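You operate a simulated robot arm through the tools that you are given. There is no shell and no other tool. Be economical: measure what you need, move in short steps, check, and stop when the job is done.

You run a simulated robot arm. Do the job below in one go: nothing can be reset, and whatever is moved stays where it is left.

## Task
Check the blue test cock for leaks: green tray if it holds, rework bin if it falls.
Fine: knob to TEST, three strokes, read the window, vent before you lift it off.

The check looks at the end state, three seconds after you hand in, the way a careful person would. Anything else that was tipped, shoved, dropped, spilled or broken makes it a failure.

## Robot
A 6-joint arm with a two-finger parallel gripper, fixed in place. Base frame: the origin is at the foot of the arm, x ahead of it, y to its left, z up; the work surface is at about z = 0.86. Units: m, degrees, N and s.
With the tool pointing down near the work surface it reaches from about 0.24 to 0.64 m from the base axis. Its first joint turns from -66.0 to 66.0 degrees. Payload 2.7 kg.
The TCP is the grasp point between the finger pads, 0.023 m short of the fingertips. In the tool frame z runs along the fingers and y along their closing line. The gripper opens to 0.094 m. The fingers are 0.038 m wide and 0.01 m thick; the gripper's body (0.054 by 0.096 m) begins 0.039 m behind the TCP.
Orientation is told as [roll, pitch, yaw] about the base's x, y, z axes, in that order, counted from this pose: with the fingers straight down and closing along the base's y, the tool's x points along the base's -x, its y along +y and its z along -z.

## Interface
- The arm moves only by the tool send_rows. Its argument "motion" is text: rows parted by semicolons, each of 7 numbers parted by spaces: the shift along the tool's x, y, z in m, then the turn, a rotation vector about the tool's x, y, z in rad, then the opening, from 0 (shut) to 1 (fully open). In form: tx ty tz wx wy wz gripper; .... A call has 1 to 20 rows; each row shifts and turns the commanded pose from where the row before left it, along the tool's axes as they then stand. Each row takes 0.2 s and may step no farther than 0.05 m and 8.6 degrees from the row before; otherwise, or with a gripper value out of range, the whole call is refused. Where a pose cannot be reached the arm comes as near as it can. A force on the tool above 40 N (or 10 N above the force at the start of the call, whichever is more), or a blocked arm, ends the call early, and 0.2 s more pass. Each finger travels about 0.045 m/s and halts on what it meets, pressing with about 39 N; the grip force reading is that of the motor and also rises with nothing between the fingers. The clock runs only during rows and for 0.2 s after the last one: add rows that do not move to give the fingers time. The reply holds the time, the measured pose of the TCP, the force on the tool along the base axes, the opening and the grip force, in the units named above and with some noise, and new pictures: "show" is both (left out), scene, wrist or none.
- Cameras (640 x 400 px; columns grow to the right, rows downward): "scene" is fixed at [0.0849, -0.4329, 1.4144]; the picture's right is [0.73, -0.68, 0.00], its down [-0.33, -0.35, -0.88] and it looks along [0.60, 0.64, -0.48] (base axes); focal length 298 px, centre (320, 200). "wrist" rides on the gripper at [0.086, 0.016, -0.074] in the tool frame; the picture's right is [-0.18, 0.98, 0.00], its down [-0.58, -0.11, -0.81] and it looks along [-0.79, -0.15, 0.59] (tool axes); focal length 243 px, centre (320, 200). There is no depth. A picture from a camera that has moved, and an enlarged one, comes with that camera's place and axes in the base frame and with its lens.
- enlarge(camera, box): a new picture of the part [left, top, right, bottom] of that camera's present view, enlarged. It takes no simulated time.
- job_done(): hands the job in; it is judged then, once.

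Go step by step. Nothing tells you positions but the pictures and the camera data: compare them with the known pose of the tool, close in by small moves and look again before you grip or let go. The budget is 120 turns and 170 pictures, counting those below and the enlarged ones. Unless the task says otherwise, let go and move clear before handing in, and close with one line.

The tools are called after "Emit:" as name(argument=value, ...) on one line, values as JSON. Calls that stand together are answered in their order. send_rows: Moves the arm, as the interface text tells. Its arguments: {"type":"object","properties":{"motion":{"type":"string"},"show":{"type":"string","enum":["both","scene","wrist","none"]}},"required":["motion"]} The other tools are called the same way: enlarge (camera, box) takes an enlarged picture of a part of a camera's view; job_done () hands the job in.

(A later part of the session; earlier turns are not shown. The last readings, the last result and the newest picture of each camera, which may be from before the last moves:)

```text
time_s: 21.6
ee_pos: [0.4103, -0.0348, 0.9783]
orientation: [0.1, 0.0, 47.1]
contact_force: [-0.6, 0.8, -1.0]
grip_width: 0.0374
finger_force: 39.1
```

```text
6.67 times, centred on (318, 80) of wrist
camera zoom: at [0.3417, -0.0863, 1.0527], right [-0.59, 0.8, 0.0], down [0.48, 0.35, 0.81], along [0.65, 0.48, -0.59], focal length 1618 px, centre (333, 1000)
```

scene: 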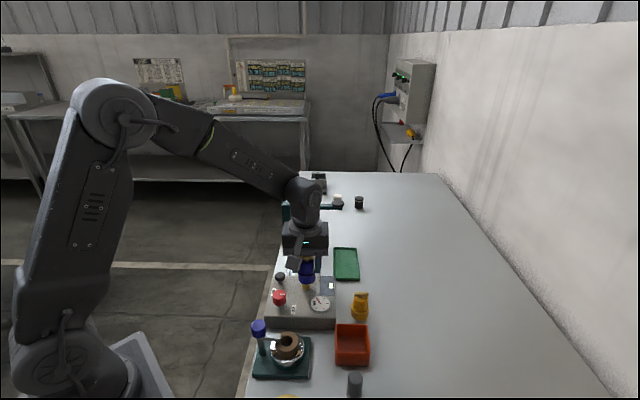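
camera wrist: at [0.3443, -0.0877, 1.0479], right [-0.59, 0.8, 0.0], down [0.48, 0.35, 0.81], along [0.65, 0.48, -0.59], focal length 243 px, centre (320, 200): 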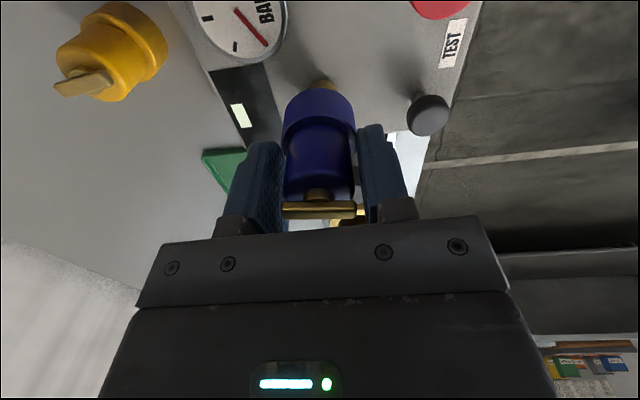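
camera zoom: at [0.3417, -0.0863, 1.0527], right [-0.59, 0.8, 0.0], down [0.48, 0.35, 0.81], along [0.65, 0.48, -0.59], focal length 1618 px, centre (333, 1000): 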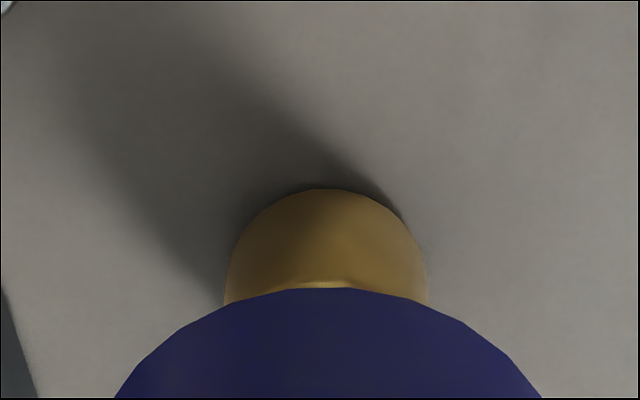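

I need about 0.6 mm to the right and 1.3 mm back. Adjusting and lowering again to contact.

Emit:
send_rows(motion="-0.0013 -0.0006 0.008 0 0 0 0.2; 0 0 0.007 0 0 0 0.2; 0 0 0 0 0 0 0.2", show="none")

Emit:
enlarge(camera="scene", box=[280, 260, 328, 290])

Emit:
enlarge(camera="wrist", box=[270, 50, 366, 110])

```text
time_s: 22.4
ee_pos: [0.4113, -0.0338, 0.9638]
orientation: [0.1, -0.1, 47.0]
contact_force: [-0.6, -0.6, -0.7]
grip_width: 0.0376
finger_force: 39.3
```

```text
13.33 times, centred on (304, 275) of scene
camera zoom: at [0.0849, -0.4329, 1.4144], right [0.73, -0.68, 0.0], down [-0.33, -0.35, -0.88], along [0.6, 0.64, -0.48], focal length 3972 px, centre (533, -800)
```

zoom: 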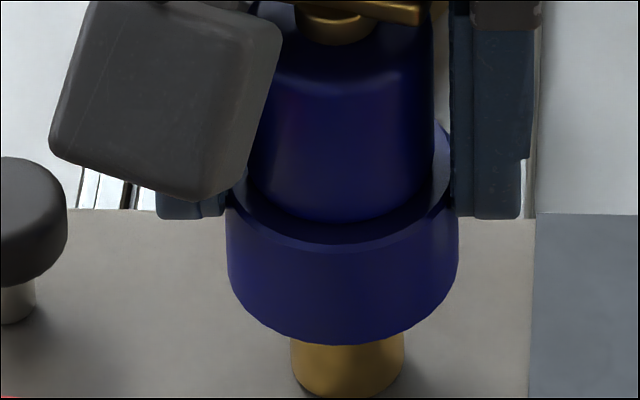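

```text
6.67 times, centred on (318, 80) of wrist
camera zoom: at [0.3427, -0.0858, 1.0381], right [-0.59, 0.8, 0.0], down [0.48, 0.35, 0.81], along [0.65, 0.48, -0.59], focal length 1618 px, centre (333, 1000)
```

zoom: 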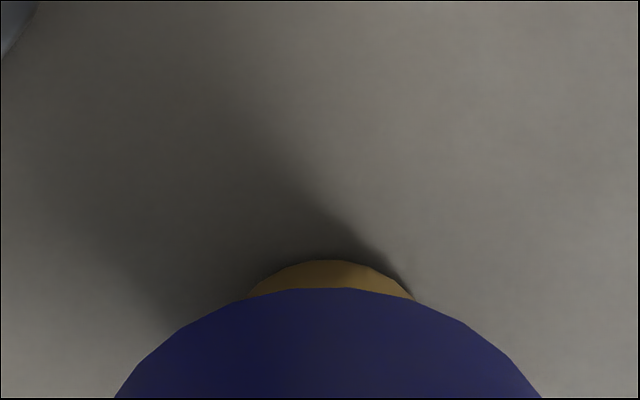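

Centred to within about half a millimetre in both views. Lowering.

Emit:
send_rows(motion="-0.0003 -0.0003 0.003 0 0 0 0.2; 0 0 0.003 0 0 0 0.2; 0 0 0.002 0 0 0 0.2; 0 0 0 0 0 0 0.2", show="none")

Emit:
enlarge(camera="scene", box=[280, 260, 328, 290])

```text
time_s: 23.4
ee_pos: [0.4118, -0.0353, 0.9556]
orientation: [0.1, -0.1, 47.1]
contact_force: [1.1, 0.2, -0.6]
grip_width: 0.0377
finger_force: 38.7
```

```text
13.33 times, centred on (304, 275) of scene
camera zoom: at [0.0849, -0.4329, 1.4144], right [0.73, -0.68, 0.0], down [-0.33, -0.35, -0.88], along [0.6, 0.64, -0.48], focal length 3972 px, centre (533, -800)
```

zoom: 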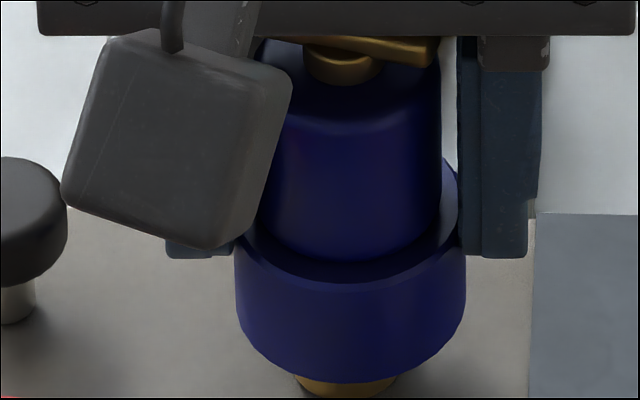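

It drifted about 0.9 mm right; correcting before further descent.

Emit:
send_rows(motion="-0.0006 0.0009 0 0 0 0 0.2; 0 0 0 0 0 0 0.2; 0 0 0.002 0 0 0 0.2; 0 0 0 0 0 0 0.2", show="none")

Emit:
enlarge(camera="scene", box=[280, 260, 328, 290])

```text
time_s: 24.4
ee_pos: [0.4115, -0.0343, 0.9534]
orientation: [0.1, -0.1, 47.0]
contact_force: [1.0, 0.9, -0.9]
grip_width: 0.0374
finger_force: 39.1
```

```text
13.33 times, centred on (304, 275) of scene
camera zoom: at [0.0849, -0.4329, 1.4144], right [0.73, -0.68, 0.0], down [-0.33, -0.35, -0.88], along [0.6, 0.64, -0.48], focal length 3972 px, centre (533, -800)
```

zoom: 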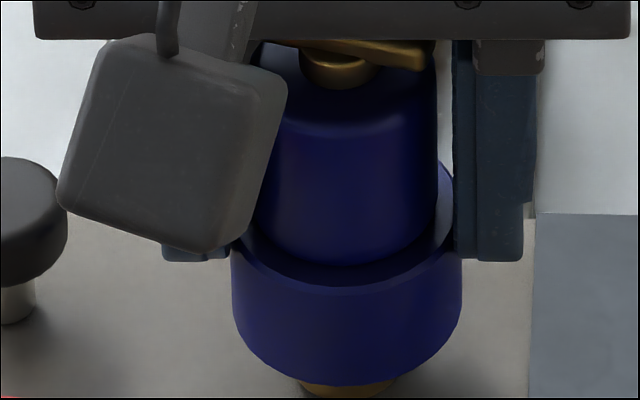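

No contact force at a depth where it touched before, so it's well centred. Continuing down.

Emit:
send_rows(motion="0 0 0.003 0 0 0 0.2; 0 0 0.003 0 0 0 0.2; 0 0 0.003 0 0 0 0.2; 0 0 0 0 0 0 0.2", show="none")

Emit:
enlarge(camera="scene", box=[280, 260, 328, 290])

```text
time_s: 25.4
ee_pos: [0.4116, -0.0333, 0.946]
orientation: [0.1, 0.0, 47.1]
contact_force: [-0.4, -0.6, -1.1]
grip_width: 0.0374
finger_force: 38.4
```

```text
13.33 times, centred on (304, 275) of scene
camera zoom: at [0.0849, -0.4329, 1.4144], right [0.73, -0.68, 0.0], down [-0.33, -0.35, -0.88], along [0.6, 0.64, -0.48], focal length 3972 px, centre (533, -800)
```

zoom: 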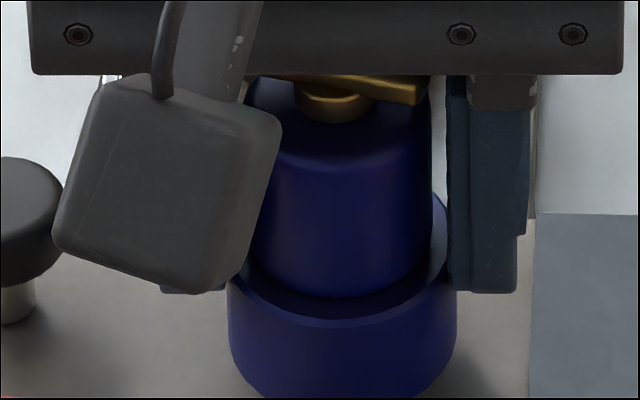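

It's sliding over the spigot freely. Continuing until it seats.

Emit:
send_rows(motion="0 0 0.003 0 0 0 0.2; 0 0 0.003 0 0 0 0.2; 0 0 0.002 0 0 0 0.2; 0 0 0 0 0 0 0.2", show="none")

Emit:
enlarge(camera="scene", box=[272, 260, 336, 300])

```text
time_s: 26.4
ee_pos: [0.4122, -0.0338, 0.9381]
orientation: [0.0, 0.0, 47.1]
contact_force: [-1.6, -0.1, 7.7]
grip_width: 0.0373
finger_force: 39.2
```

```text
10.00 times, centred on (304, 280) of scene
camera zoom: at [0.0847, -0.4329, 1.4144], right [0.73, -0.68, 0.0], down [-0.33, -0.35, -0.88], along [0.6, 0.64, -0.48], focal length 2979 px, centre (480, -600)
```

zoom: 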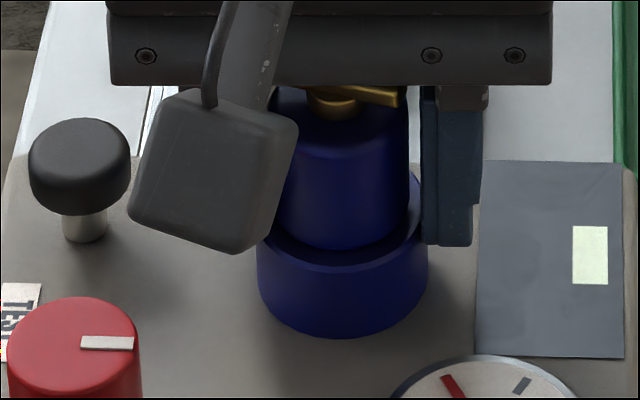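

It looks seated on the box. A gentle extra press, then release and rise.

Emit:
send_rows(motion="0 0 0.002 0 0 0 0.2; 0 0 0 0 0 0 0.2; 0 0 -0.002 0 0 0 0.3; 0 0 0 0 0 0 0.5; 0 0 0 0 0 0 0.6; 0 0 0 0 0 0 0.6; 0 0 -0.02 0 0 0 0.6; 0 0 -0.03 0 0 0 0.6; 0 0 -0.03 0 0 0 0.6; 0 0 -0.02 0 0 0 0.6; 0 0 0 0 0 0 0.6", show="wrist")

Emit:
enlarge(camera="scene", box=[260, 255, 348, 310])

Emit:
enlarge(camera="wrist", box=[230, 0, 470, 150])

```text
time_s: 28.8
ee_pos: [0.412, -0.0314, 1.0374]
orientation: [0.1, 0.1, 47.2]
contact_force: [0.6, -0.4, 0.3]
grip_width: 0.0564
finger_force: 0.0
camera wrist: at [0.3432, -0.0839, 1.1111], right [-0.59, 0.8, 0.0], down [0.48, 0.35, 0.81], along [0.65, 0.48, -0.59], focal length 243 px, centre (320, 200)
```

wrist: 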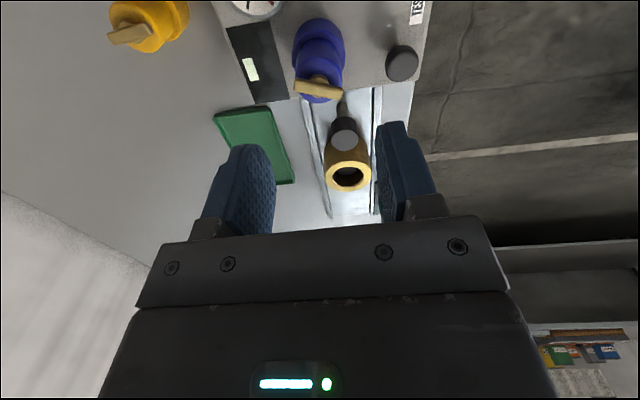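

```text
7.27 times, centred on (304, 282) of scene
camera zoom: at [0.0849, -0.4329, 1.4144], right [0.73, -0.68, 0.0], down [-0.33, -0.35, -0.88], along [0.6, 0.64, -0.48], focal length 2166 px, centre (436, -400)
```

zoom: 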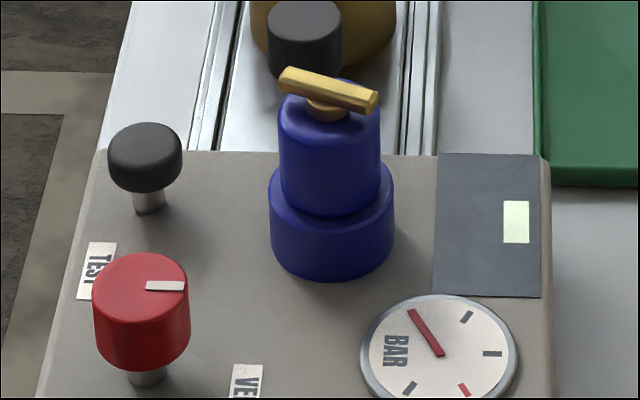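

```text
2.67 times, centred on (350, 75) of wrist
camera zoom: at [0.3432, -0.0839, 1.1111], right [-0.59, 0.8, 0.0], down [0.48, 0.35, 0.81], along [0.65, 0.48, -0.59], focal length 647 px, centre (240, 533)
```

zoom: 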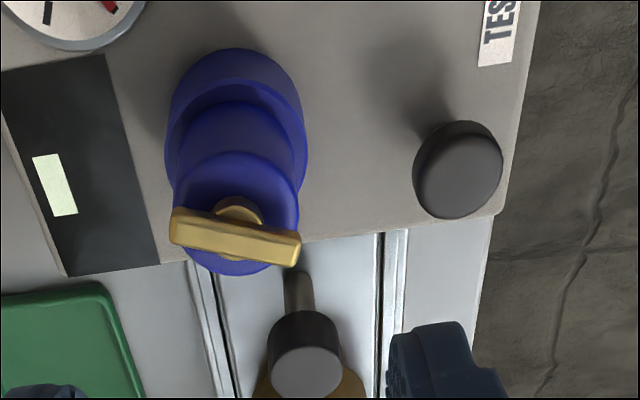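

The cock is seated squarely. Next is the red knob: I'll hover over it and wind the wrist back to leave room for the turn to TEST.

Emit:
send_rows(motion="0.032 0.025 0 0 0 0 0.6; 0.031 0.024 0 0 0 0 0.6; 0 0 0 0 0 0.14 0.6; 0 0 0 0 0 0.14 0.6; 0 0 0 0 0 0.14 0.6; 0 0 0 0 0 0.14 0.6; 0 0 0 0 0 0.14 0.6; 0 0 0 0 0 0.14 0.6; 0 0 0 0 0 0.14 0.6; 0 0 0 0 0 0.14 0.6; 0 0 0 0 0 0.14 0.6; 0 0 0 0 0 0.14 0.6; 0 0 0 0 0 0.14 0.6; 0 0 0 0 0 0.14 0.6; 0 0 0 0 0 0 0.6")

Emit:
enlarge(camera="wrist", box=[230, 0, 470, 150])

Emit:
enlarge(camera="scene", box=[248, 235, 336, 315])

```text
time_s: 32.0
ee_pos: [0.3341, -0.0455, 1.0366]
orientation: [0.0, 0.1, -49.3]
contact_force: [-0.2, -0.5, -0.1]
grip_width: 0.0566
finger_force: 0.1
camera wrist: at [0.2911, 0.0307, 1.1122], right [0.86, 0.5, 0.0], down [0.3, -0.51, 0.81], along [0.4, -0.7, -0.59], focal length 243 px, centre (320, 200)
```

scene: 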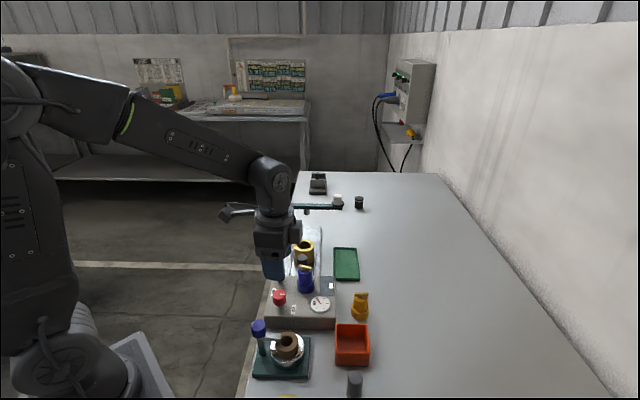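
wrist: 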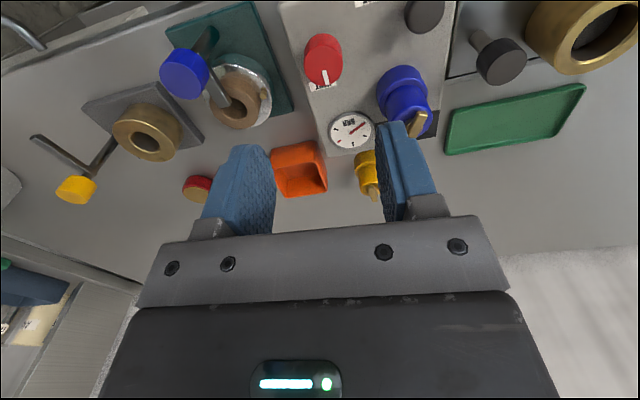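

```text
2.67 times, centred on (350, 75) of wrist
camera zoom: at [0.2911, 0.0307, 1.1122], right [0.86, 0.5, 0.0], down [0.3, -0.51, 0.81], along [0.4, -0.7, -0.59], focal length 647 px, centre (240, 533)
```

zoom: 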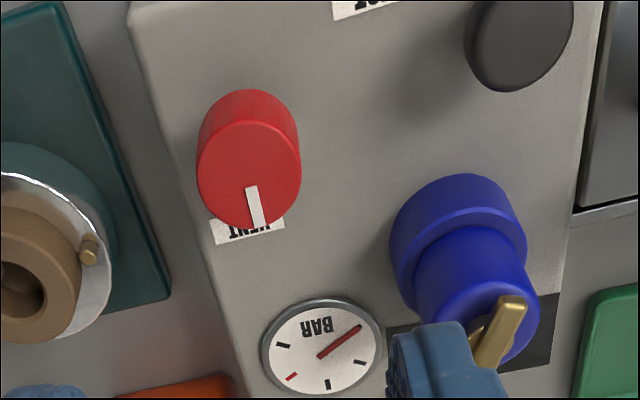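

```text
5.00 times, centred on (292, 275) of scene
camera zoom: at [0.0849, -0.4329, 1.4144], right [0.73, -0.68, 0.0], down [-0.33, -0.35, -0.88], along [0.6, 0.64, -0.48], focal length 1489 px, centre (460, -175)
```

zoom: 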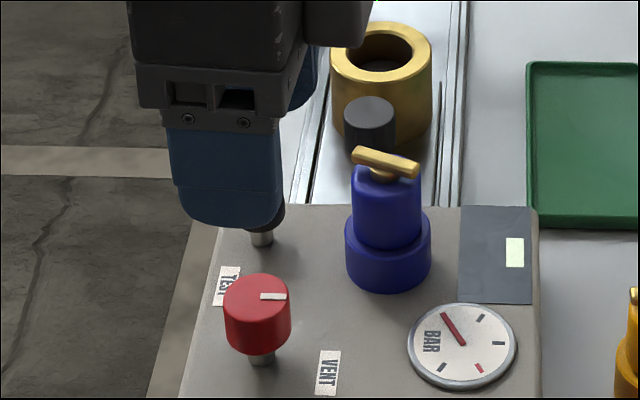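

The knob is at about (0.333, -0.0415) with its pointer at VENT; TEST is roughly 115° anticlockwise seen from above. Descending around the knob.

Emit:
send_rows(motion="0.0037 0.0018 0.03 0 0 0 0.6; 0 0 0.03 0 0 0 0.6; 0 0 0.018 0 0 0 0.6; 0 0 0 0 0 0 0.6")

Emit:
enlarge(camera="scene", box=[248, 265, 328, 315])

Emit:
enlarge(camera="wrist", box=[230, 50, 422, 170])

```text
time_s: 33.0
ee_pos: [0.3323, -0.0416, 0.9611]
orientation: [0.0, 0.1, -49.1]
contact_force: [0.0, -0.8, -0.4]
grip_width: 0.0563
finger_force: 0.0
camera wrist: at [0.2894, 0.0342, 1.0358], right [0.86, 0.5, 0.0], down [0.3, -0.51, 0.81], along [0.41, -0.7, -0.59], focal length 243 px, centre (320, 200)
```

scene: 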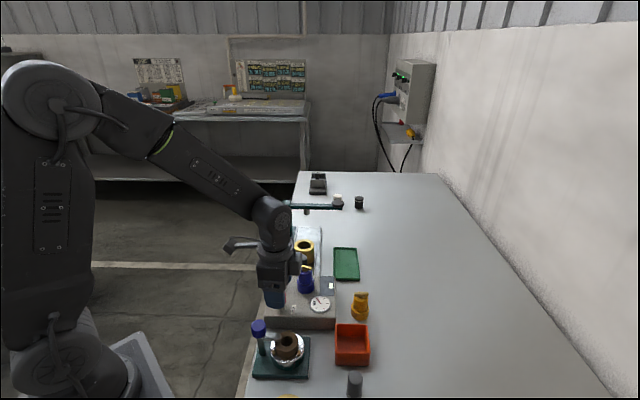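
wrist: 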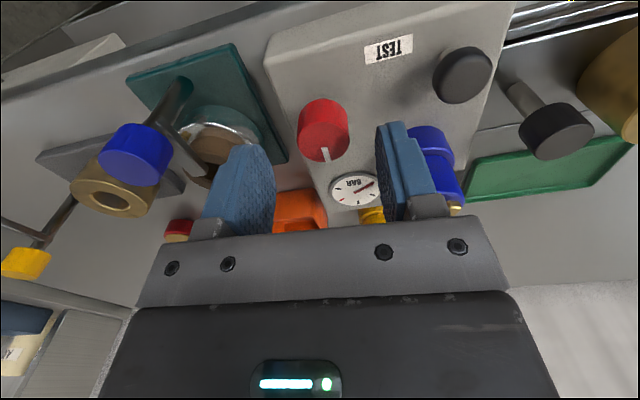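

```text
8.00 times, centred on (288, 290) of scene
camera zoom: at [0.0849, -0.4329, 1.4144], right [0.73, -0.68, 0.0], down [-0.33, -0.35, -0.88], along [0.6, 0.64, -0.48], focal length 2383 px, centre (576, -520)
```

zoom: 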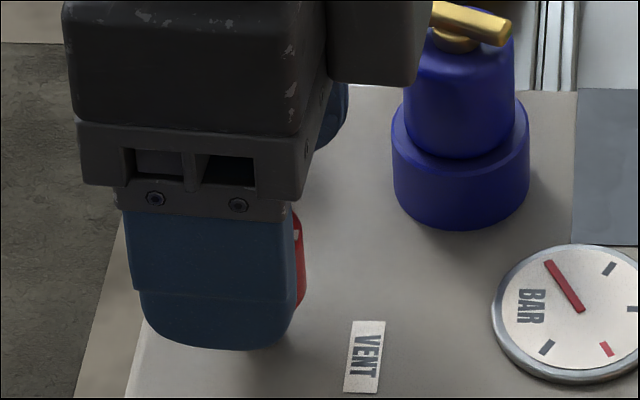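

```text
3.33 times, centred on (326, 110) of wrist
camera zoom: at [0.2894, 0.0342, 1.0358], right [0.86, 0.5, 0.0], down [0.3, -0.51, 0.81], along [0.41, -0.7, -0.59], focal length 809 px, centre (300, 500)
```

zoom: 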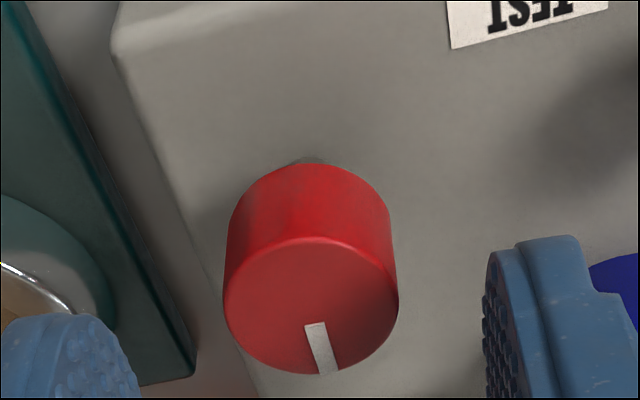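

Centred on the knob. Lower and grip it.

Emit:
send_rows(motion="0.002 0 0.016 0 0 0 0.6; 0 0 0.015 0 0 0 0.6; 0 0 0 0 0 0 0.4; 0 0 0 0 0 0 0.2; 0 0 0 0 0 0 0.2; 0 0 0 0 0 0 0.2", show="wrist")

```text
time_s: 34.4
ee_pos: [0.3316, -0.0382, 0.9294]
orientation: [0.1, 0.0, -49.2]
contact_force: [7.6, 10.3, -6.6]
grip_width: 0.0278
finger_force: 44.7
camera wrist: at [0.2893, 0.0373, 1.0045], right [0.86, 0.5, 0.0], down [0.3, -0.51, 0.81], along [0.41, -0.7, -0.59], focal length 243 px, centre (320, 200)
```

wrist: 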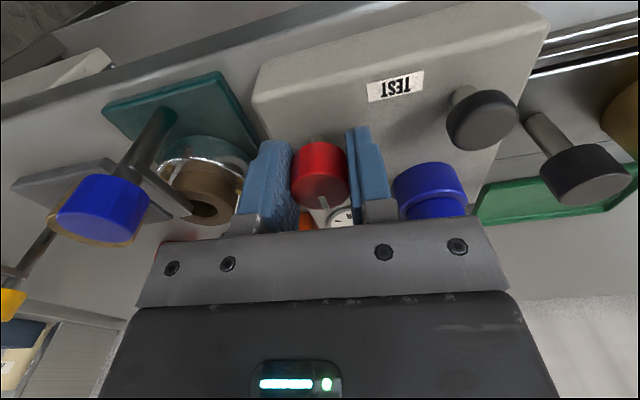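

Gripped. Turning anticlockwise toward TEST, first part.

Emit:
send_rows(motion="0 0.001 0 0 0 0 0.2; 0 0 0 0 0 -0.14 0.2; 0 0 0 0 0 -0.14 0.2; 0 0 0 0 0 -0.14 0.2; 0 0 0 0 0 -0.14 0.2; 0 0 0 0 0 -0.14 0.2; 0 0 0 0 0 0 0.2", show="wrist")

Emit:
enlarge(camera="wrist", box=[240, 80, 400, 240])

```text
time_s: 36.0
ee_pos: [0.3309, -0.0397, 0.9283]
orientation: [0.0, 0.2, -9.0]
contact_force: [3.3, 9.2, 7.0]
grip_width: 0.028
finger_force: 45.1
camera wrist: at [0.2507, -0.0096, 1.003], right [0.33, 0.94, 0.0], down [0.56, -0.2, 0.8], along [0.76, -0.27, -0.59], focal length 243 px, centre (320, 200)
```

wrist: 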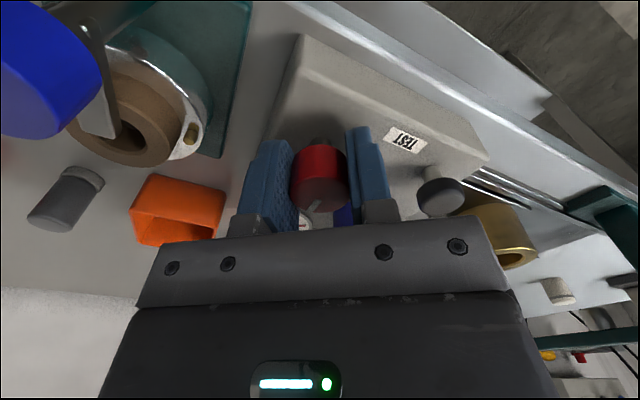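

```text
2.50 times, centred on (320, 160) of wrist
camera zoom: at [0.2507, -0.0096, 1.003], right [0.33, 0.94, 0.0], down [0.56, -0.2, 0.8], along [0.76, -0.27, -0.59], focal length 606 px, centre (320, 300)
```

zoom: 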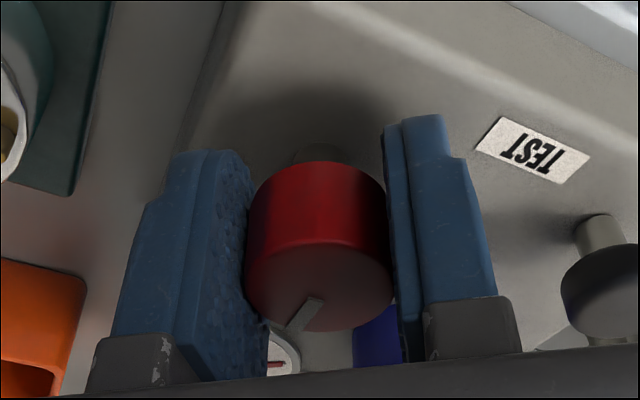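

The pointer has not followed; the fingers seem to have slipped round the knob. I'll turn back clockwise while gripping to see if it moves the other way.

Emit:
send_rows(motion="0 0 0 0 0 0.14 0.2; 0 0 0 0 0 0.14 0.2; 0 0 0 0 0 0.14 0.2; 0 0 0 0 0 0 0.2", show="wrist")

Emit:
enlarge(camera="wrist", box=[260, 120, 380, 240])

```text
time_s: 37.0
ee_pos: [0.3317, -0.0385, 0.9293]
orientation: [0.0, 0.1, -33.2]
contact_force: [-0.6, 17.8, 19.5]
grip_width: 0.0276
finger_force: 44.9
camera wrist: at [0.2701, 0.0221, 1.0028], right [0.69, 0.72, 0.0], down [0.43, -0.41, 0.81], along [0.58, -0.56, -0.59], focal length 243 px, centre (320, 200)
```

wrist: 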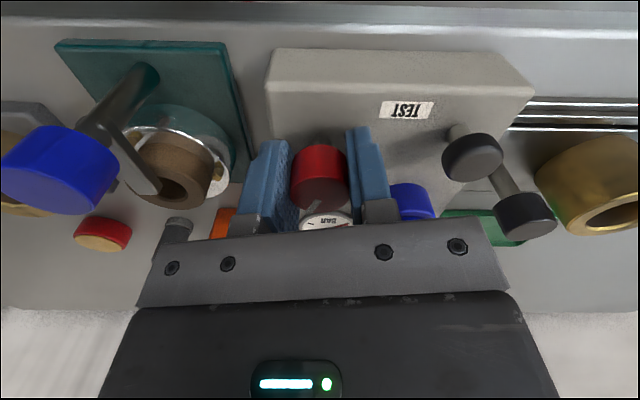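

```text
3.33 times, centred on (320, 180) of wrist
camera zoom: at [0.2701, 0.0221, 1.0028], right [0.69, 0.72, 0.0], down [0.43, -0.41, 0.81], along [0.58, -0.56, -0.59], focal length 809 px, centre (320, 267)
```

zoom: 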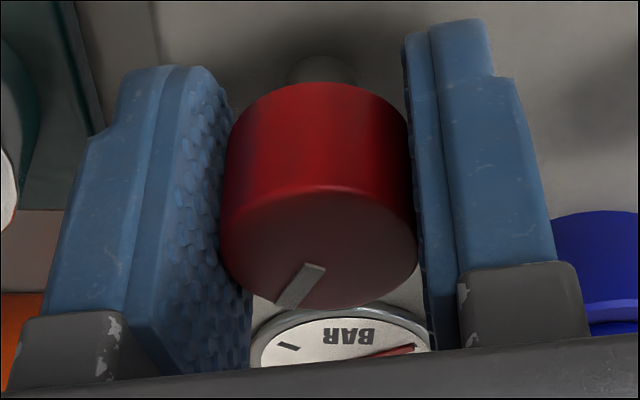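

The knob follows clockwise, so anticlockwise was against a stop. I'll continue clockwise and watch the pointer.

Emit:
send_rows(motion="0 0 -0.001 0 0 0.14 0.2; 0 0 0 0 0 0.14 0.2; 0 0 0 0 0 0.14 0.2; 0 0 0 0 0 0.14 0.2; 0 0 0 0 0 0 0.2", show="wrist")

Emit:
enlarge(camera="wrist", box=[260, 120, 380, 240])

Emit:
enlarge(camera="scene", box=[248, 265, 344, 325])

```text
time_s: 38.1
ee_pos: [0.3339, -0.0403, 0.9284]
orientation: [0.1, -0.1, -65.2]
contact_force: [8.5, 3.7, -6.3]
grip_width: 0.027
finger_force: 44.9
stopped in row 5: the force on the tool passed its limit (the readings are from after the stop); the commanded pose is now the measured one
camera wrist: at [0.3129, 0.045, 1.0028], right [0.97, 0.24, 0.0], down [0.14, -0.57, 0.81], along [0.2, -0.78, -0.59], focal length 243 px, centre (320, 200)
```

wrist: 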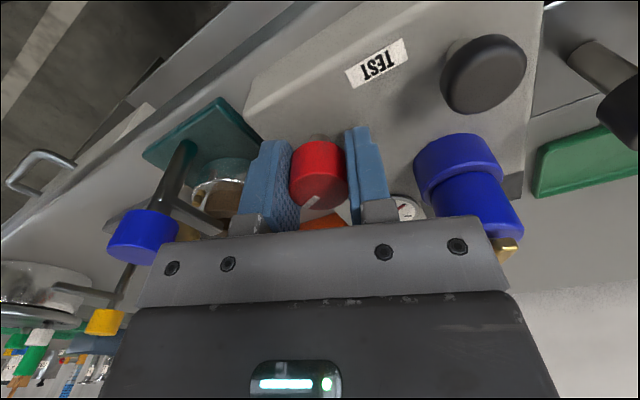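

```text
3.33 times, centred on (320, 180) of wrist
camera zoom: at [0.3129, 0.045, 1.0028], right [0.97, 0.24, 0.0], down [0.14, -0.57, 0.81], along [0.2, -0.78, -0.59], focal length 809 px, centre (320, 267)
```

zoom: 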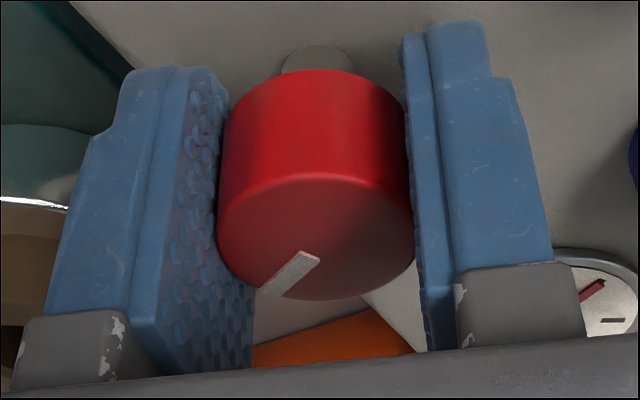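

```text
6.67 times, centred on (296, 295) of scene
camera zoom: at [0.0851, -0.4328, 1.4144], right [0.73, -0.68, 0.0], down [-0.33, -0.35, -0.88], along [0.6, 0.64, -0.48], focal length 1986 px, centre (480, -433)
```

zoom: 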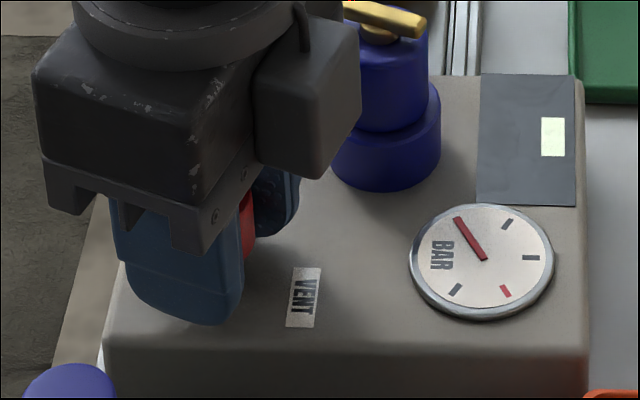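

The pointer is now at about -111°. I'll test turning anticlockwise again from here, more slowly, to find where it stops.

Emit:
send_rows(motion="0 0 0 0 0 -0.1 0.2; 0 0 0 0 0 -0.1 0.2; 0 0 0 0 0 -0.1 0.2; 0 0 0 0 0 -0.1 0.2; 0 0 0 0 0 -0.1 0.2; 0 0 0 0 0 -0.1 0.2; 0 0 0 0 0 -0.1 0.2; 0 0 0 0 0 -0.1 0.2; 0 0 0 0 0 -0.1 0.2; 0 0 0 0 0 -0.1 0.2; 0 0 0 0 0 0 0.2", show="wrist")

Emit:
enlarge(camera="wrist", box=[260, 120, 380, 240])

```text
time_s: 40.1
ee_pos: [0.3335, -0.0404, 0.9295]
orientation: [0.2, -0.4, -14.3]
contact_force: [8.4, 5.6, -5.6]
grip_width: 0.0269
finger_force: 45.3
stopped in row 10: the force on the tool passed its limit (the readings are from after the stop); the commanded pose is now the measured one
camera wrist: at [0.2548, -0.0022, 1.0029], right [0.42, 0.91, 0.0], down [0.53, -0.25, 0.81], along [0.74, -0.34, -0.59], focal length 243 px, centre (320, 200)
```

wrist: 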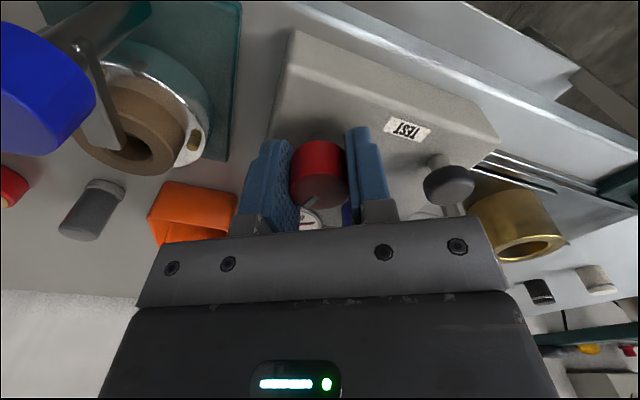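

```text
3.33 times, centred on (320, 180) of wrist
camera zoom: at [0.2548, -0.0022, 1.0029], right [0.42, 0.91, 0.0], down [0.53, -0.25, 0.81], along [0.74, -0.34, -0.59], focal length 809 px, centre (320, 267)
```

zoom: 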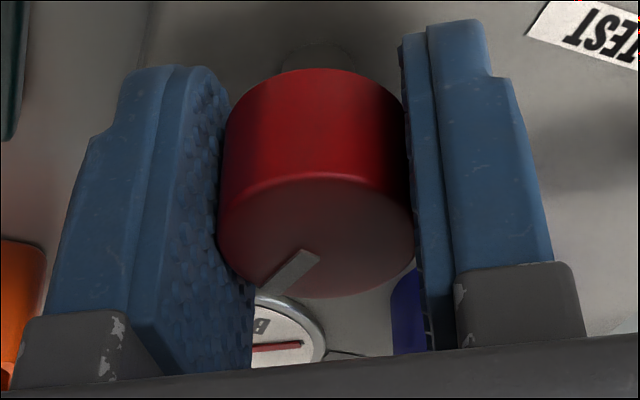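

The knob follows both ways in this grip. Continuing anticlockwise to see whether it passes the start position.

Emit:
send_rows(motion="0 0 0 0 0 -0.08 0.2; 0 0 0 0 0 -0.08 0.2; 0 0 0 0 0 -0.08 0.2; 0 0 0 0 0 -0.08 0.2; 0 0 0 0 0 -0.08 0.2; 0 0 0 0 0 0 0.2", show="wrist")

Emit:
enlarge(camera="wrist", box=[260, 120, 380, 240])

```text
time_s: 41.5
ee_pos: [0.3328, -0.0402, 0.9289]
orientation: [0.0, -0.4, 8.5]
contact_force: [7.1, 29.5, 0.4]
grip_width: 0.0277
finger_force: 46.1
camera wrist: at [0.2469, -0.0359, 1.0029], right [0.04, 1.0, 0.0], down [0.58, -0.02, 0.81], along [0.81, -0.03, -0.58], focal length 243 px, centre (320, 200)
```

wrist: 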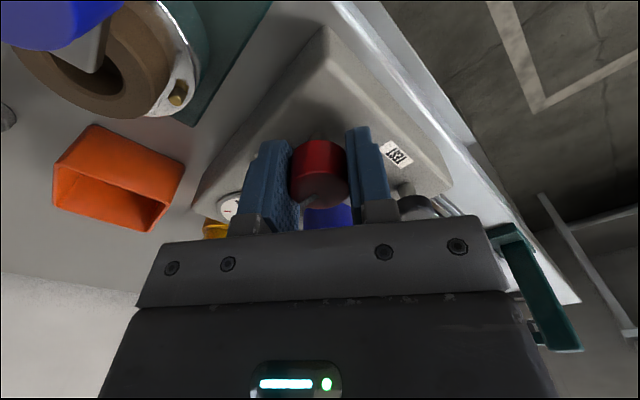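

```text
3.33 times, centred on (320, 180) of wrist
camera zoom: at [0.2469, -0.0359, 1.0029], right [0.04, 1.0, 0.0], down [0.58, -0.02, 0.81], along [0.81, -0.03, -0.58], focal length 809 px, centre (320, 267)
```

zoom: 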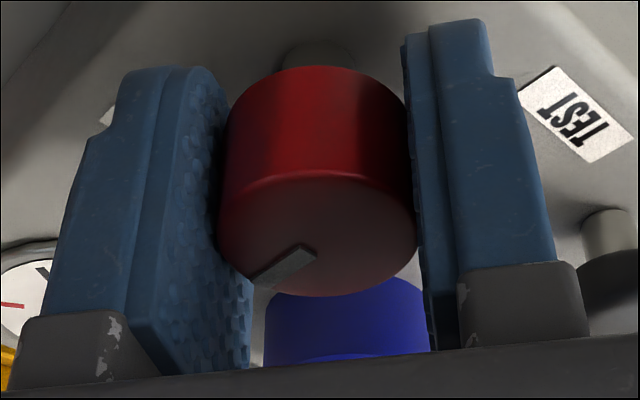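

There's a stop near the starting angle anticlockwise. I'll relieve the side load and explore clockwise further.

Emit:
send_rows(motion="0 0.002 0 0 0 0 0.5; 0 0 0 0 0 0 0.5; 0 0 0 0 0 0 0.2; 0 0 0 0 0 0 0.2; 0 0 0 0 0 0.12 0.2; 0 0 0 0 0 0.12 0.2; 0 0 0 0 0 0.12 0.2; 0 0 0 0 0 0.12 0.2; 0 0 0 0 0 0.12 0.2; 0 0 0 0 0 0.12 0.2; 0 0 0 0 0 0.12 0.2; 0 0 0 0 0 0.12 0.2; 0 0 0 0 0 0.12 0.2; 0 0 0 0 0 0.12 0.2; 0 0 0 0 0 0.12 0.2; 0 0 0 0 0 0.12 0.2; 0 0 0 0 0 0 0.2", show="wrist")

Emit:
enlarge(camera="wrist", box=[260, 120, 380, 240])

```text
time_s: 43.5
ee_pos: [0.3317, -0.0406, 0.9289]
orientation: [0.1, -0.5, -21.1]
contact_force: [-3.7, -4.2, 2.5]
grip_width: 0.0276
finger_force: 44.8
stopped in row 9: the force on the tool passed its limit (the readings are from after the stop); the commanded pose is now the measured one
camera wrist: at [0.2589, 0.0073, 1.0029], right [0.53, 0.85, 0.0], down [0.5, -0.31, 0.81], along [0.69, -0.43, -0.59], focal length 243 px, centre (320, 200)
```

wrist: 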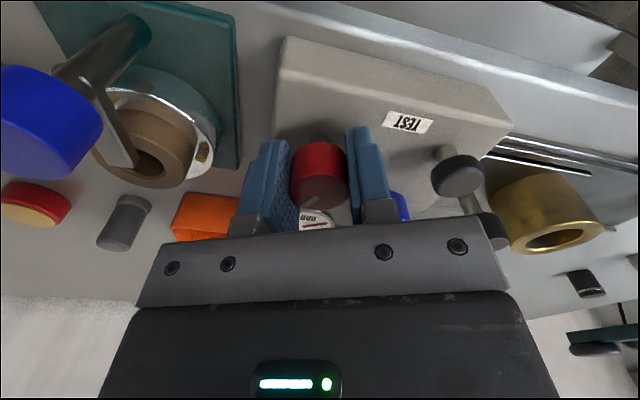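

```text
3.33 times, centred on (320, 180) of wrist
camera zoom: at [0.2589, 0.0073, 1.0029], right [0.53, 0.85, 0.0], down [0.5, -0.31, 0.81], along [0.69, -0.43, -0.59], focal length 809 px, centre (320, 267)
```

zoom: 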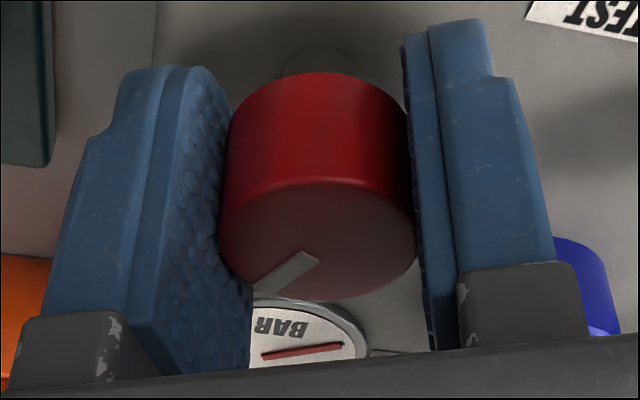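

The force trips come from turning off-axis; combining views puts the knob axis at about (0.3347, -0.0387). I'll re-grip centred there and retry anticlockwise.

Emit:
send_rows(motion="0 0 0 0 0 0 0.45; 0 0 0 0 0 0 0.45; -0.0021 0.0029 0 0 0 0 0.45; 0 0 0 0 0 0 0.45; 0 0 0 0 0 0 0.2; 0 0 0 0 0 0 0.2; 0 0 0 0 0 0 0.2; 0 0 0 0 0 -0.12 0.2; 0 0 0 0 0 -0.12 0.2; 0 0 0 0 0 -0.12 0.2; 0 0 0 0 0 -0.12 0.2; 0 0 0 0 0 -0.12 0.2; 0 0 0 0 0 -0.12 0.2; 0 0 0 0 0 -0.12 0.2; 0 0 0 0 0 -0.12 0.2; 0 0 0 0 0 -0.12 0.2; 0 0 0 0 0 0 0.2", show="wrist")

Emit:
enlarge(camera="wrist", box=[260, 120, 380, 240])

```text
time_s: 47.1
ee_pos: [0.3363, -0.036, 0.93]
orientation: [-0.4, -0.5, 40.8]
contact_force: [1.0, 2.6, 10.4]
grip_width: 0.028
finger_force: 45.1
camera wrist: at [0.2614, -0.0799, 1.0036], right [-0.5, 0.86, -0.01], down [0.5, 0.3, 0.81], along [0.7, 0.41, -0.58], focal length 243 px, centre (320, 200)
```

wrist: 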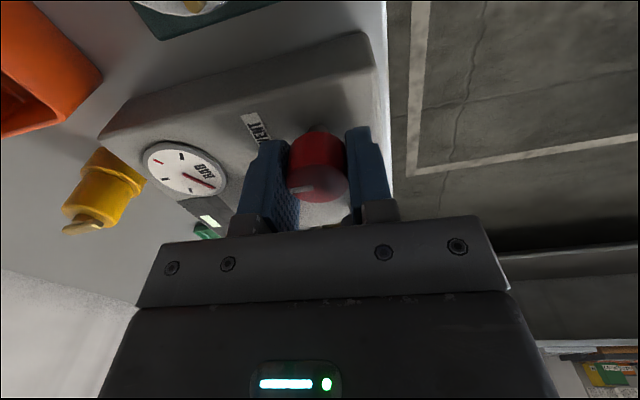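

```text
3.33 times, centred on (320, 180) of wrist
camera zoom: at [0.2614, -0.0799, 1.0036], right [-0.5, 0.86, -0.01], down [0.5, 0.3, 0.81], along [0.7, 0.41, -0.58], focal length 809 px, centre (320, 267)
```

zoom: 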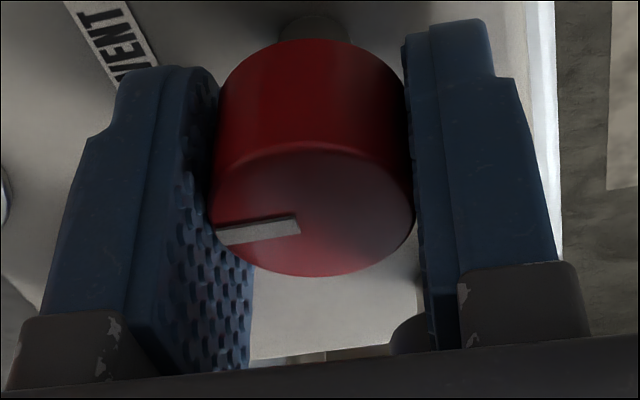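

Anticlockwise is a hard stop at the VENT end. So TEST must come by going clockwise the long way; turning clockwise about 100°, well centred now.

Emit:
send_rows(motion="0 0 -0.001 0 0 0.12 0.2; 0 0 0 0 0 0.12 0.2; 0 0 0 0 0 0.12 0.2; 0 0 0 0 0 0.12 0.2; 0 0 0 0 0 0.12 0.2; 0 0 0 0 0 0.12 0.2; 0 0 0 0 0 0.12 0.2; 0 0 0 0 0 0.12 0.2; 0 0 0 0 0 0.12 0.2; 0 0 0 0 0 0.12 0.2; 0 0 0 0 0 0.12 0.2; 0 0 0 0 0 0.12 0.2; 0 0 0 0 0 0.12 0.2; 0 0 0 0 0 0.12 0.2; 0 0 0 0 0 0.12 0.2; 0 0 0 0 0 0 0.2", show="wrist")

Emit:
enlarge(camera="wrist", box=[260, 120, 380, 240])

```text
time_s: 48.7
ee_pos: [0.3382, -0.04, 0.9297]
orientation: [-0.2, -0.8, -5.7]
contact_force: [5.5, -7.2, -4.9]
grip_width: 0.0276
finger_force: 44.9
stopped in row 7: the force on the tool passed its limit (the readings are from after the stop); the commanded pose is now the measured one
camera wrist: at [0.2539, -0.0144, 1.0033], right [0.28, 0.96, 0.0], down [0.56, -0.16, 0.81], along [0.78, -0.23, -0.58], focal length 243 px, centre (320, 200)
```

wrist: 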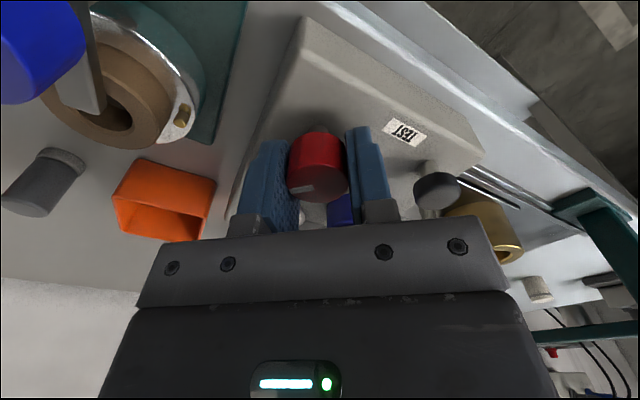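

```text
3.33 times, centred on (320, 180) of wrist
camera zoom: at [0.2539, -0.0144, 1.0033], right [0.28, 0.96, 0.0], down [0.56, -0.16, 0.81], along [0.78, -0.23, -0.58], focal length 809 px, centre (320, 267)
```

zoom: 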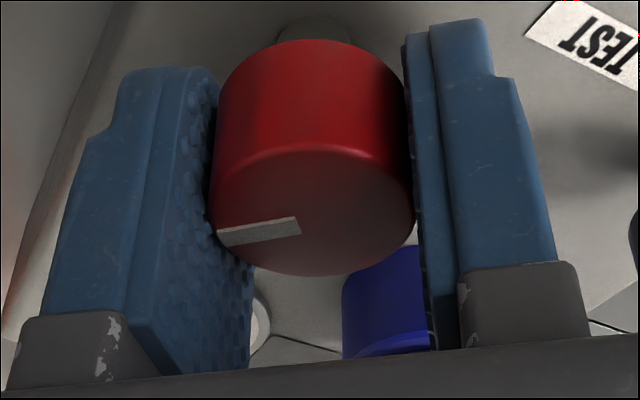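

Still following. I'll recentre once more and continue clockwise.

Emit:
send_rows(motion="0 0 0 0 0 0 0.45; 0 0 0 0 0 0 0.45; 0.0034 0.0015 0 0 0 0 0.45; 0 0 0 0 0 0 0.45", show="none")

```text
time_s: 49.7
ee_pos: [0.3334, -0.0378, 0.9297]
orientation: [-0.2, -0.9, -5.7]
contact_force: [0.6, 0.0, 0.2]
grip_width: 0.0423
finger_force: 0.0
```

Emit:
send_rows(motion="-0.001 -0.0004 0 0 0.014 0 0.45; 0 0 0 0 0 0 0.2; 0 0 0 0 0 0 0.2; 0 0 0 0 0 0 0.2; 0 0 0 0 0 0.12 0.2; 0 0 0 0 0 0.12 0.2; 0 0 0 0 0 0.12 0.2; 0 0 0 0 0 0.12 0.2; 0 0 0 0 0 0.12 0.2; 0 0 0 0 0 0.12 0.2; 0 0 0 0 0 0.12 0.2; 0 0 0 0 0 0.12 0.2; 0 0 0 0 0 0.12 0.2; 0 0 0 0 0 0.12 0.2; 0 0 0 0 0 0.12 0.2; 0 0 0 0 0 0 0.2", show="wrist")

Emit:
enlarge(camera="wrist", box=[260, 120, 380, 240])

```text
time_s: 51.2
ee_pos: [0.3346, -0.0414, 0.9307]
orientation: [-0.3, -0.2, -23.2]
contact_force: [1.9, -8.8, -0.3]
grip_width: 0.0277
finger_force: 44.7
stopped in row 7: the force on the tool passed its limit (the readings are from after the stop); the commanded pose is now the measured one
camera wrist: at [0.2634, 0.0091, 1.0044], right [0.55, 0.83, 0.0], down [0.49, -0.32, 0.81], along [0.67, -0.45, -0.59], focal length 243 px, centre (320, 200)
```

wrist: 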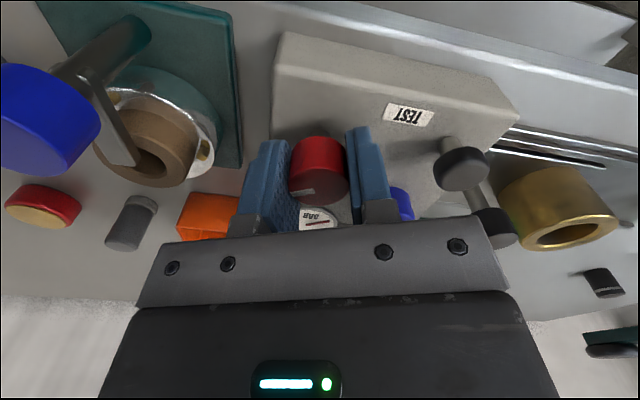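

```text
3.33 times, centred on (320, 180) of wrist
camera zoom: at [0.2634, 0.0091, 1.0044], right [0.55, 0.83, 0.0], down [0.49, -0.32, 0.81], along [0.67, -0.45, -0.59], focal length 809 px, centre (320, 267)
```

zoom: 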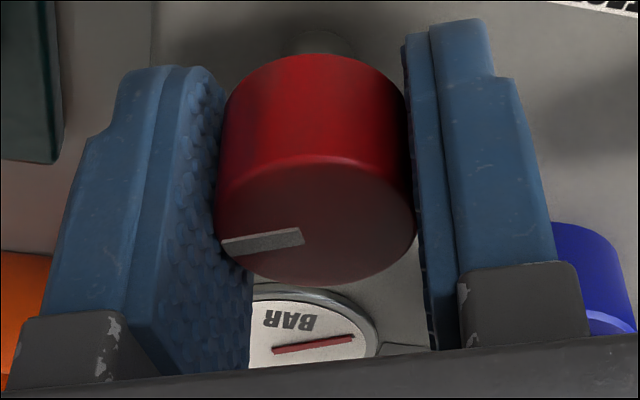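

Off-axis side load again tripped the limit. I'll re-grip with a lighter closing and nulled force.

Emit:
send_rows(motion="0 0 0 0 0 0 0.4; 0 0 0 0 0 0 0.4; 0 0 0 0 0 0 0.29; 0 0 0 0 0 0 0.29; 0 0 0 0 0 0 0.29", show="none")

```text
time_s: 52.4
ee_pos: [0.3347, -0.0402, 0.9298]
orientation: [-0.4, 0.0, -23.0]
contact_force: [-1.8, -2.8, 1.1]
grip_width: 0.0289
finger_force: 1.8
```

Grip force can be modulated. Turning with a moderate grip.

Emit:
send_rows(motion="0 0 0 0 0 0 0.27; 0 0 0 0 0 0 0.27; 0 0 0 0 0 0.12 0.27; 0 0 0 0 0 0.12 0.27; 0 0 0 0 0 0.12 0.27; 0 0 0 0 0 0.12 0.27; 0 0 0 0 0 0.12 0.27; 0 0 0 0 0 0 0.27", show="wrist")

Emit:
enlarge(camera="wrist", box=[260, 120, 380, 240])

```text
time_s: 54.2
ee_pos: [0.3331, -0.0401, 0.9309]
orientation: [-0.2, -0.1, -57.7]
contact_force: [-6.7, -2.1, -0.5]
grip_width: 0.0286
finger_force: 3.8
camera wrist: at [0.3026, 0.0427, 1.0048], right [0.93, 0.37, 0.0], down [0.22, -0.55, 0.81], along [0.3, -0.75, -0.59], focal length 243 px, centre (320, 200)
```

wrist: 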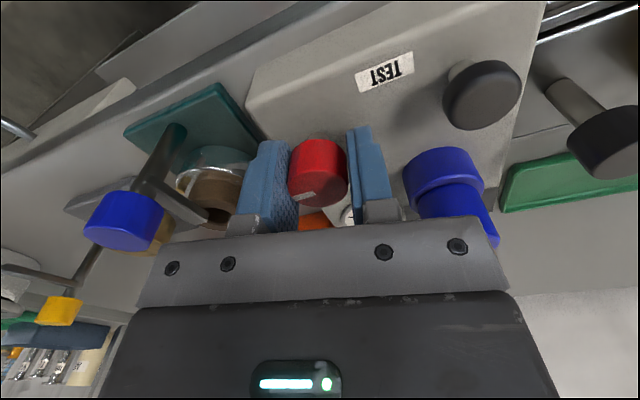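

```text
3.33 times, centred on (320, 180) of wrist
camera zoom: at [0.3026, 0.0427, 1.0048], right [0.93, 0.37, 0.0], down [0.22, -0.55, 0.81], along [0.3, -0.75, -0.59], focal length 809 px, centre (320, 267)
```

zoom: 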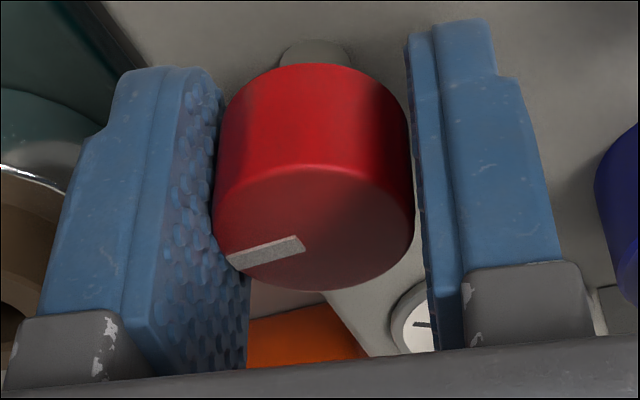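

Even a light grip turns it. Continuing clockwise with slightly more grip.

Emit:
send_rows(motion="0 0 0 0 0 0 0.25; 0 0 0 0 0 0 0.25; 0 0 0 0 0 0.12 0.25; 0 0 0 0 0 0.12 0.25; 0 0 0 0 0 0.12 0.25; 0 0 0 0 0 0.12 0.25; 0 0 0 0 0 0.12 0.25; 0 0 0 0 0 0 0.25", show="wrist")

Emit:
enlarge(camera="wrist", box=[260, 120, 380, 240])

```text
time_s: 56.0
ee_pos: [0.3328, -0.0398, 0.9313]
orientation: [0.0, -0.3, -91.9]
contact_force: [-14.3, -3.4, -3.4]
grip_width: 0.03
finger_force: 7.1
camera wrist: at [0.3547, 0.0469, 1.0045], right [0.98, -0.22, 0.0], down [-0.13, -0.57, 0.81], along [-0.18, -0.79, -0.59], focal length 243 px, centre (320, 200)
```

wrist: 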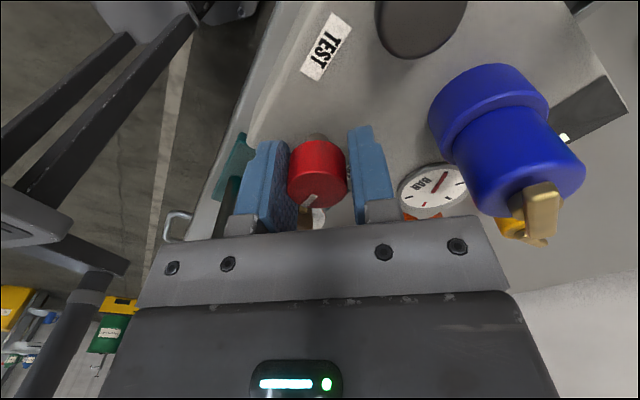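

```text
3.33 times, centred on (320, 180) of wrist
camera zoom: at [0.3547, 0.0469, 1.0045], right [0.98, -0.22, 0.0], down [-0.13, -0.57, 0.81], along [-0.18, -0.79, -0.59], focal length 809 px, centre (320, 267)
```

zoom: 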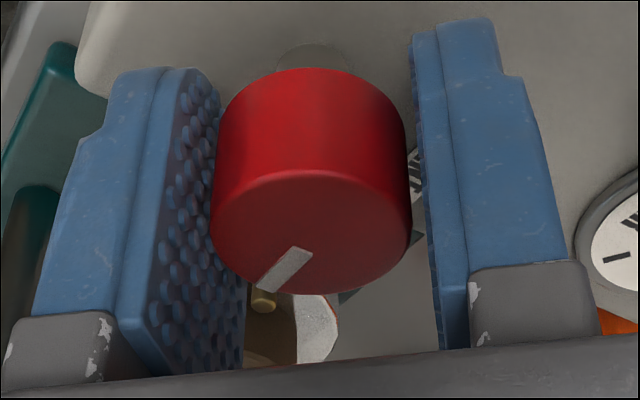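

It seems to stop again around -115°. I'll confirm with a firm grip and a bit more clockwise turn.

Emit:
send_rows(motion="0.001 0 0 0 0 -0.12 0.4; 0 0 0 0 0 -0.12 0.4; 0 0 0 0 0 -0.12 0.4; 0 0 0 0 0 -0.12 0.4; 0 0 0 0 0 0 0.2; 0 0 0 0 0 0 0.2; 0 0 0 0 0 0.1 0.2; 0 0 0 0 0 0.1 0.2; 0 0 0 0 0 0.1 0.2; 0 0 0 0 0 0 0.2", show="wrist")

Emit:
enlarge(camera="wrist", box=[260, 120, 380, 240])

```text
time_s: 58.2
ee_pos: [0.3317, -0.0398, 0.9301]
orientation: [-0.5, -0.2, -81.6]
contact_force: [-25.7, -18.9, 5.8]
grip_width: 0.0278
finger_force: 45.0
camera wrist: at [0.3382, 0.0496, 1.0039], right [1.0, -0.04, -0.01], down [-0.02, -0.59, 0.81], along [-0.04, -0.81, -0.59], focal length 243 px, centre (320, 200)
```

wrist: 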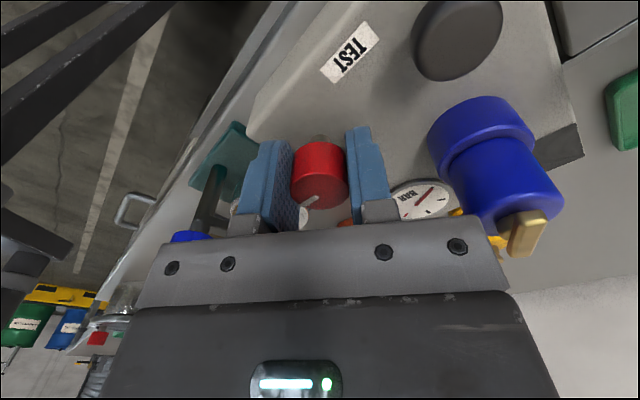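

```text
3.33 times, centred on (320, 180) of wrist
camera zoom: at [0.3382, 0.0496, 1.0039], right [1.0, -0.04, -0.01], down [-0.02, -0.59, 0.81], along [-0.04, -0.81, -0.59], focal length 809 px, centre (320, 267)
```

zoom: 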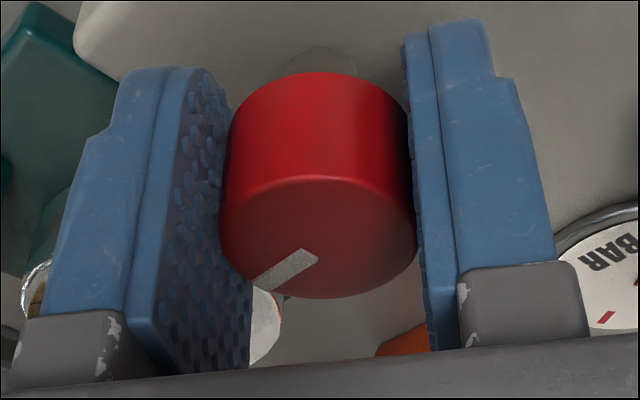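

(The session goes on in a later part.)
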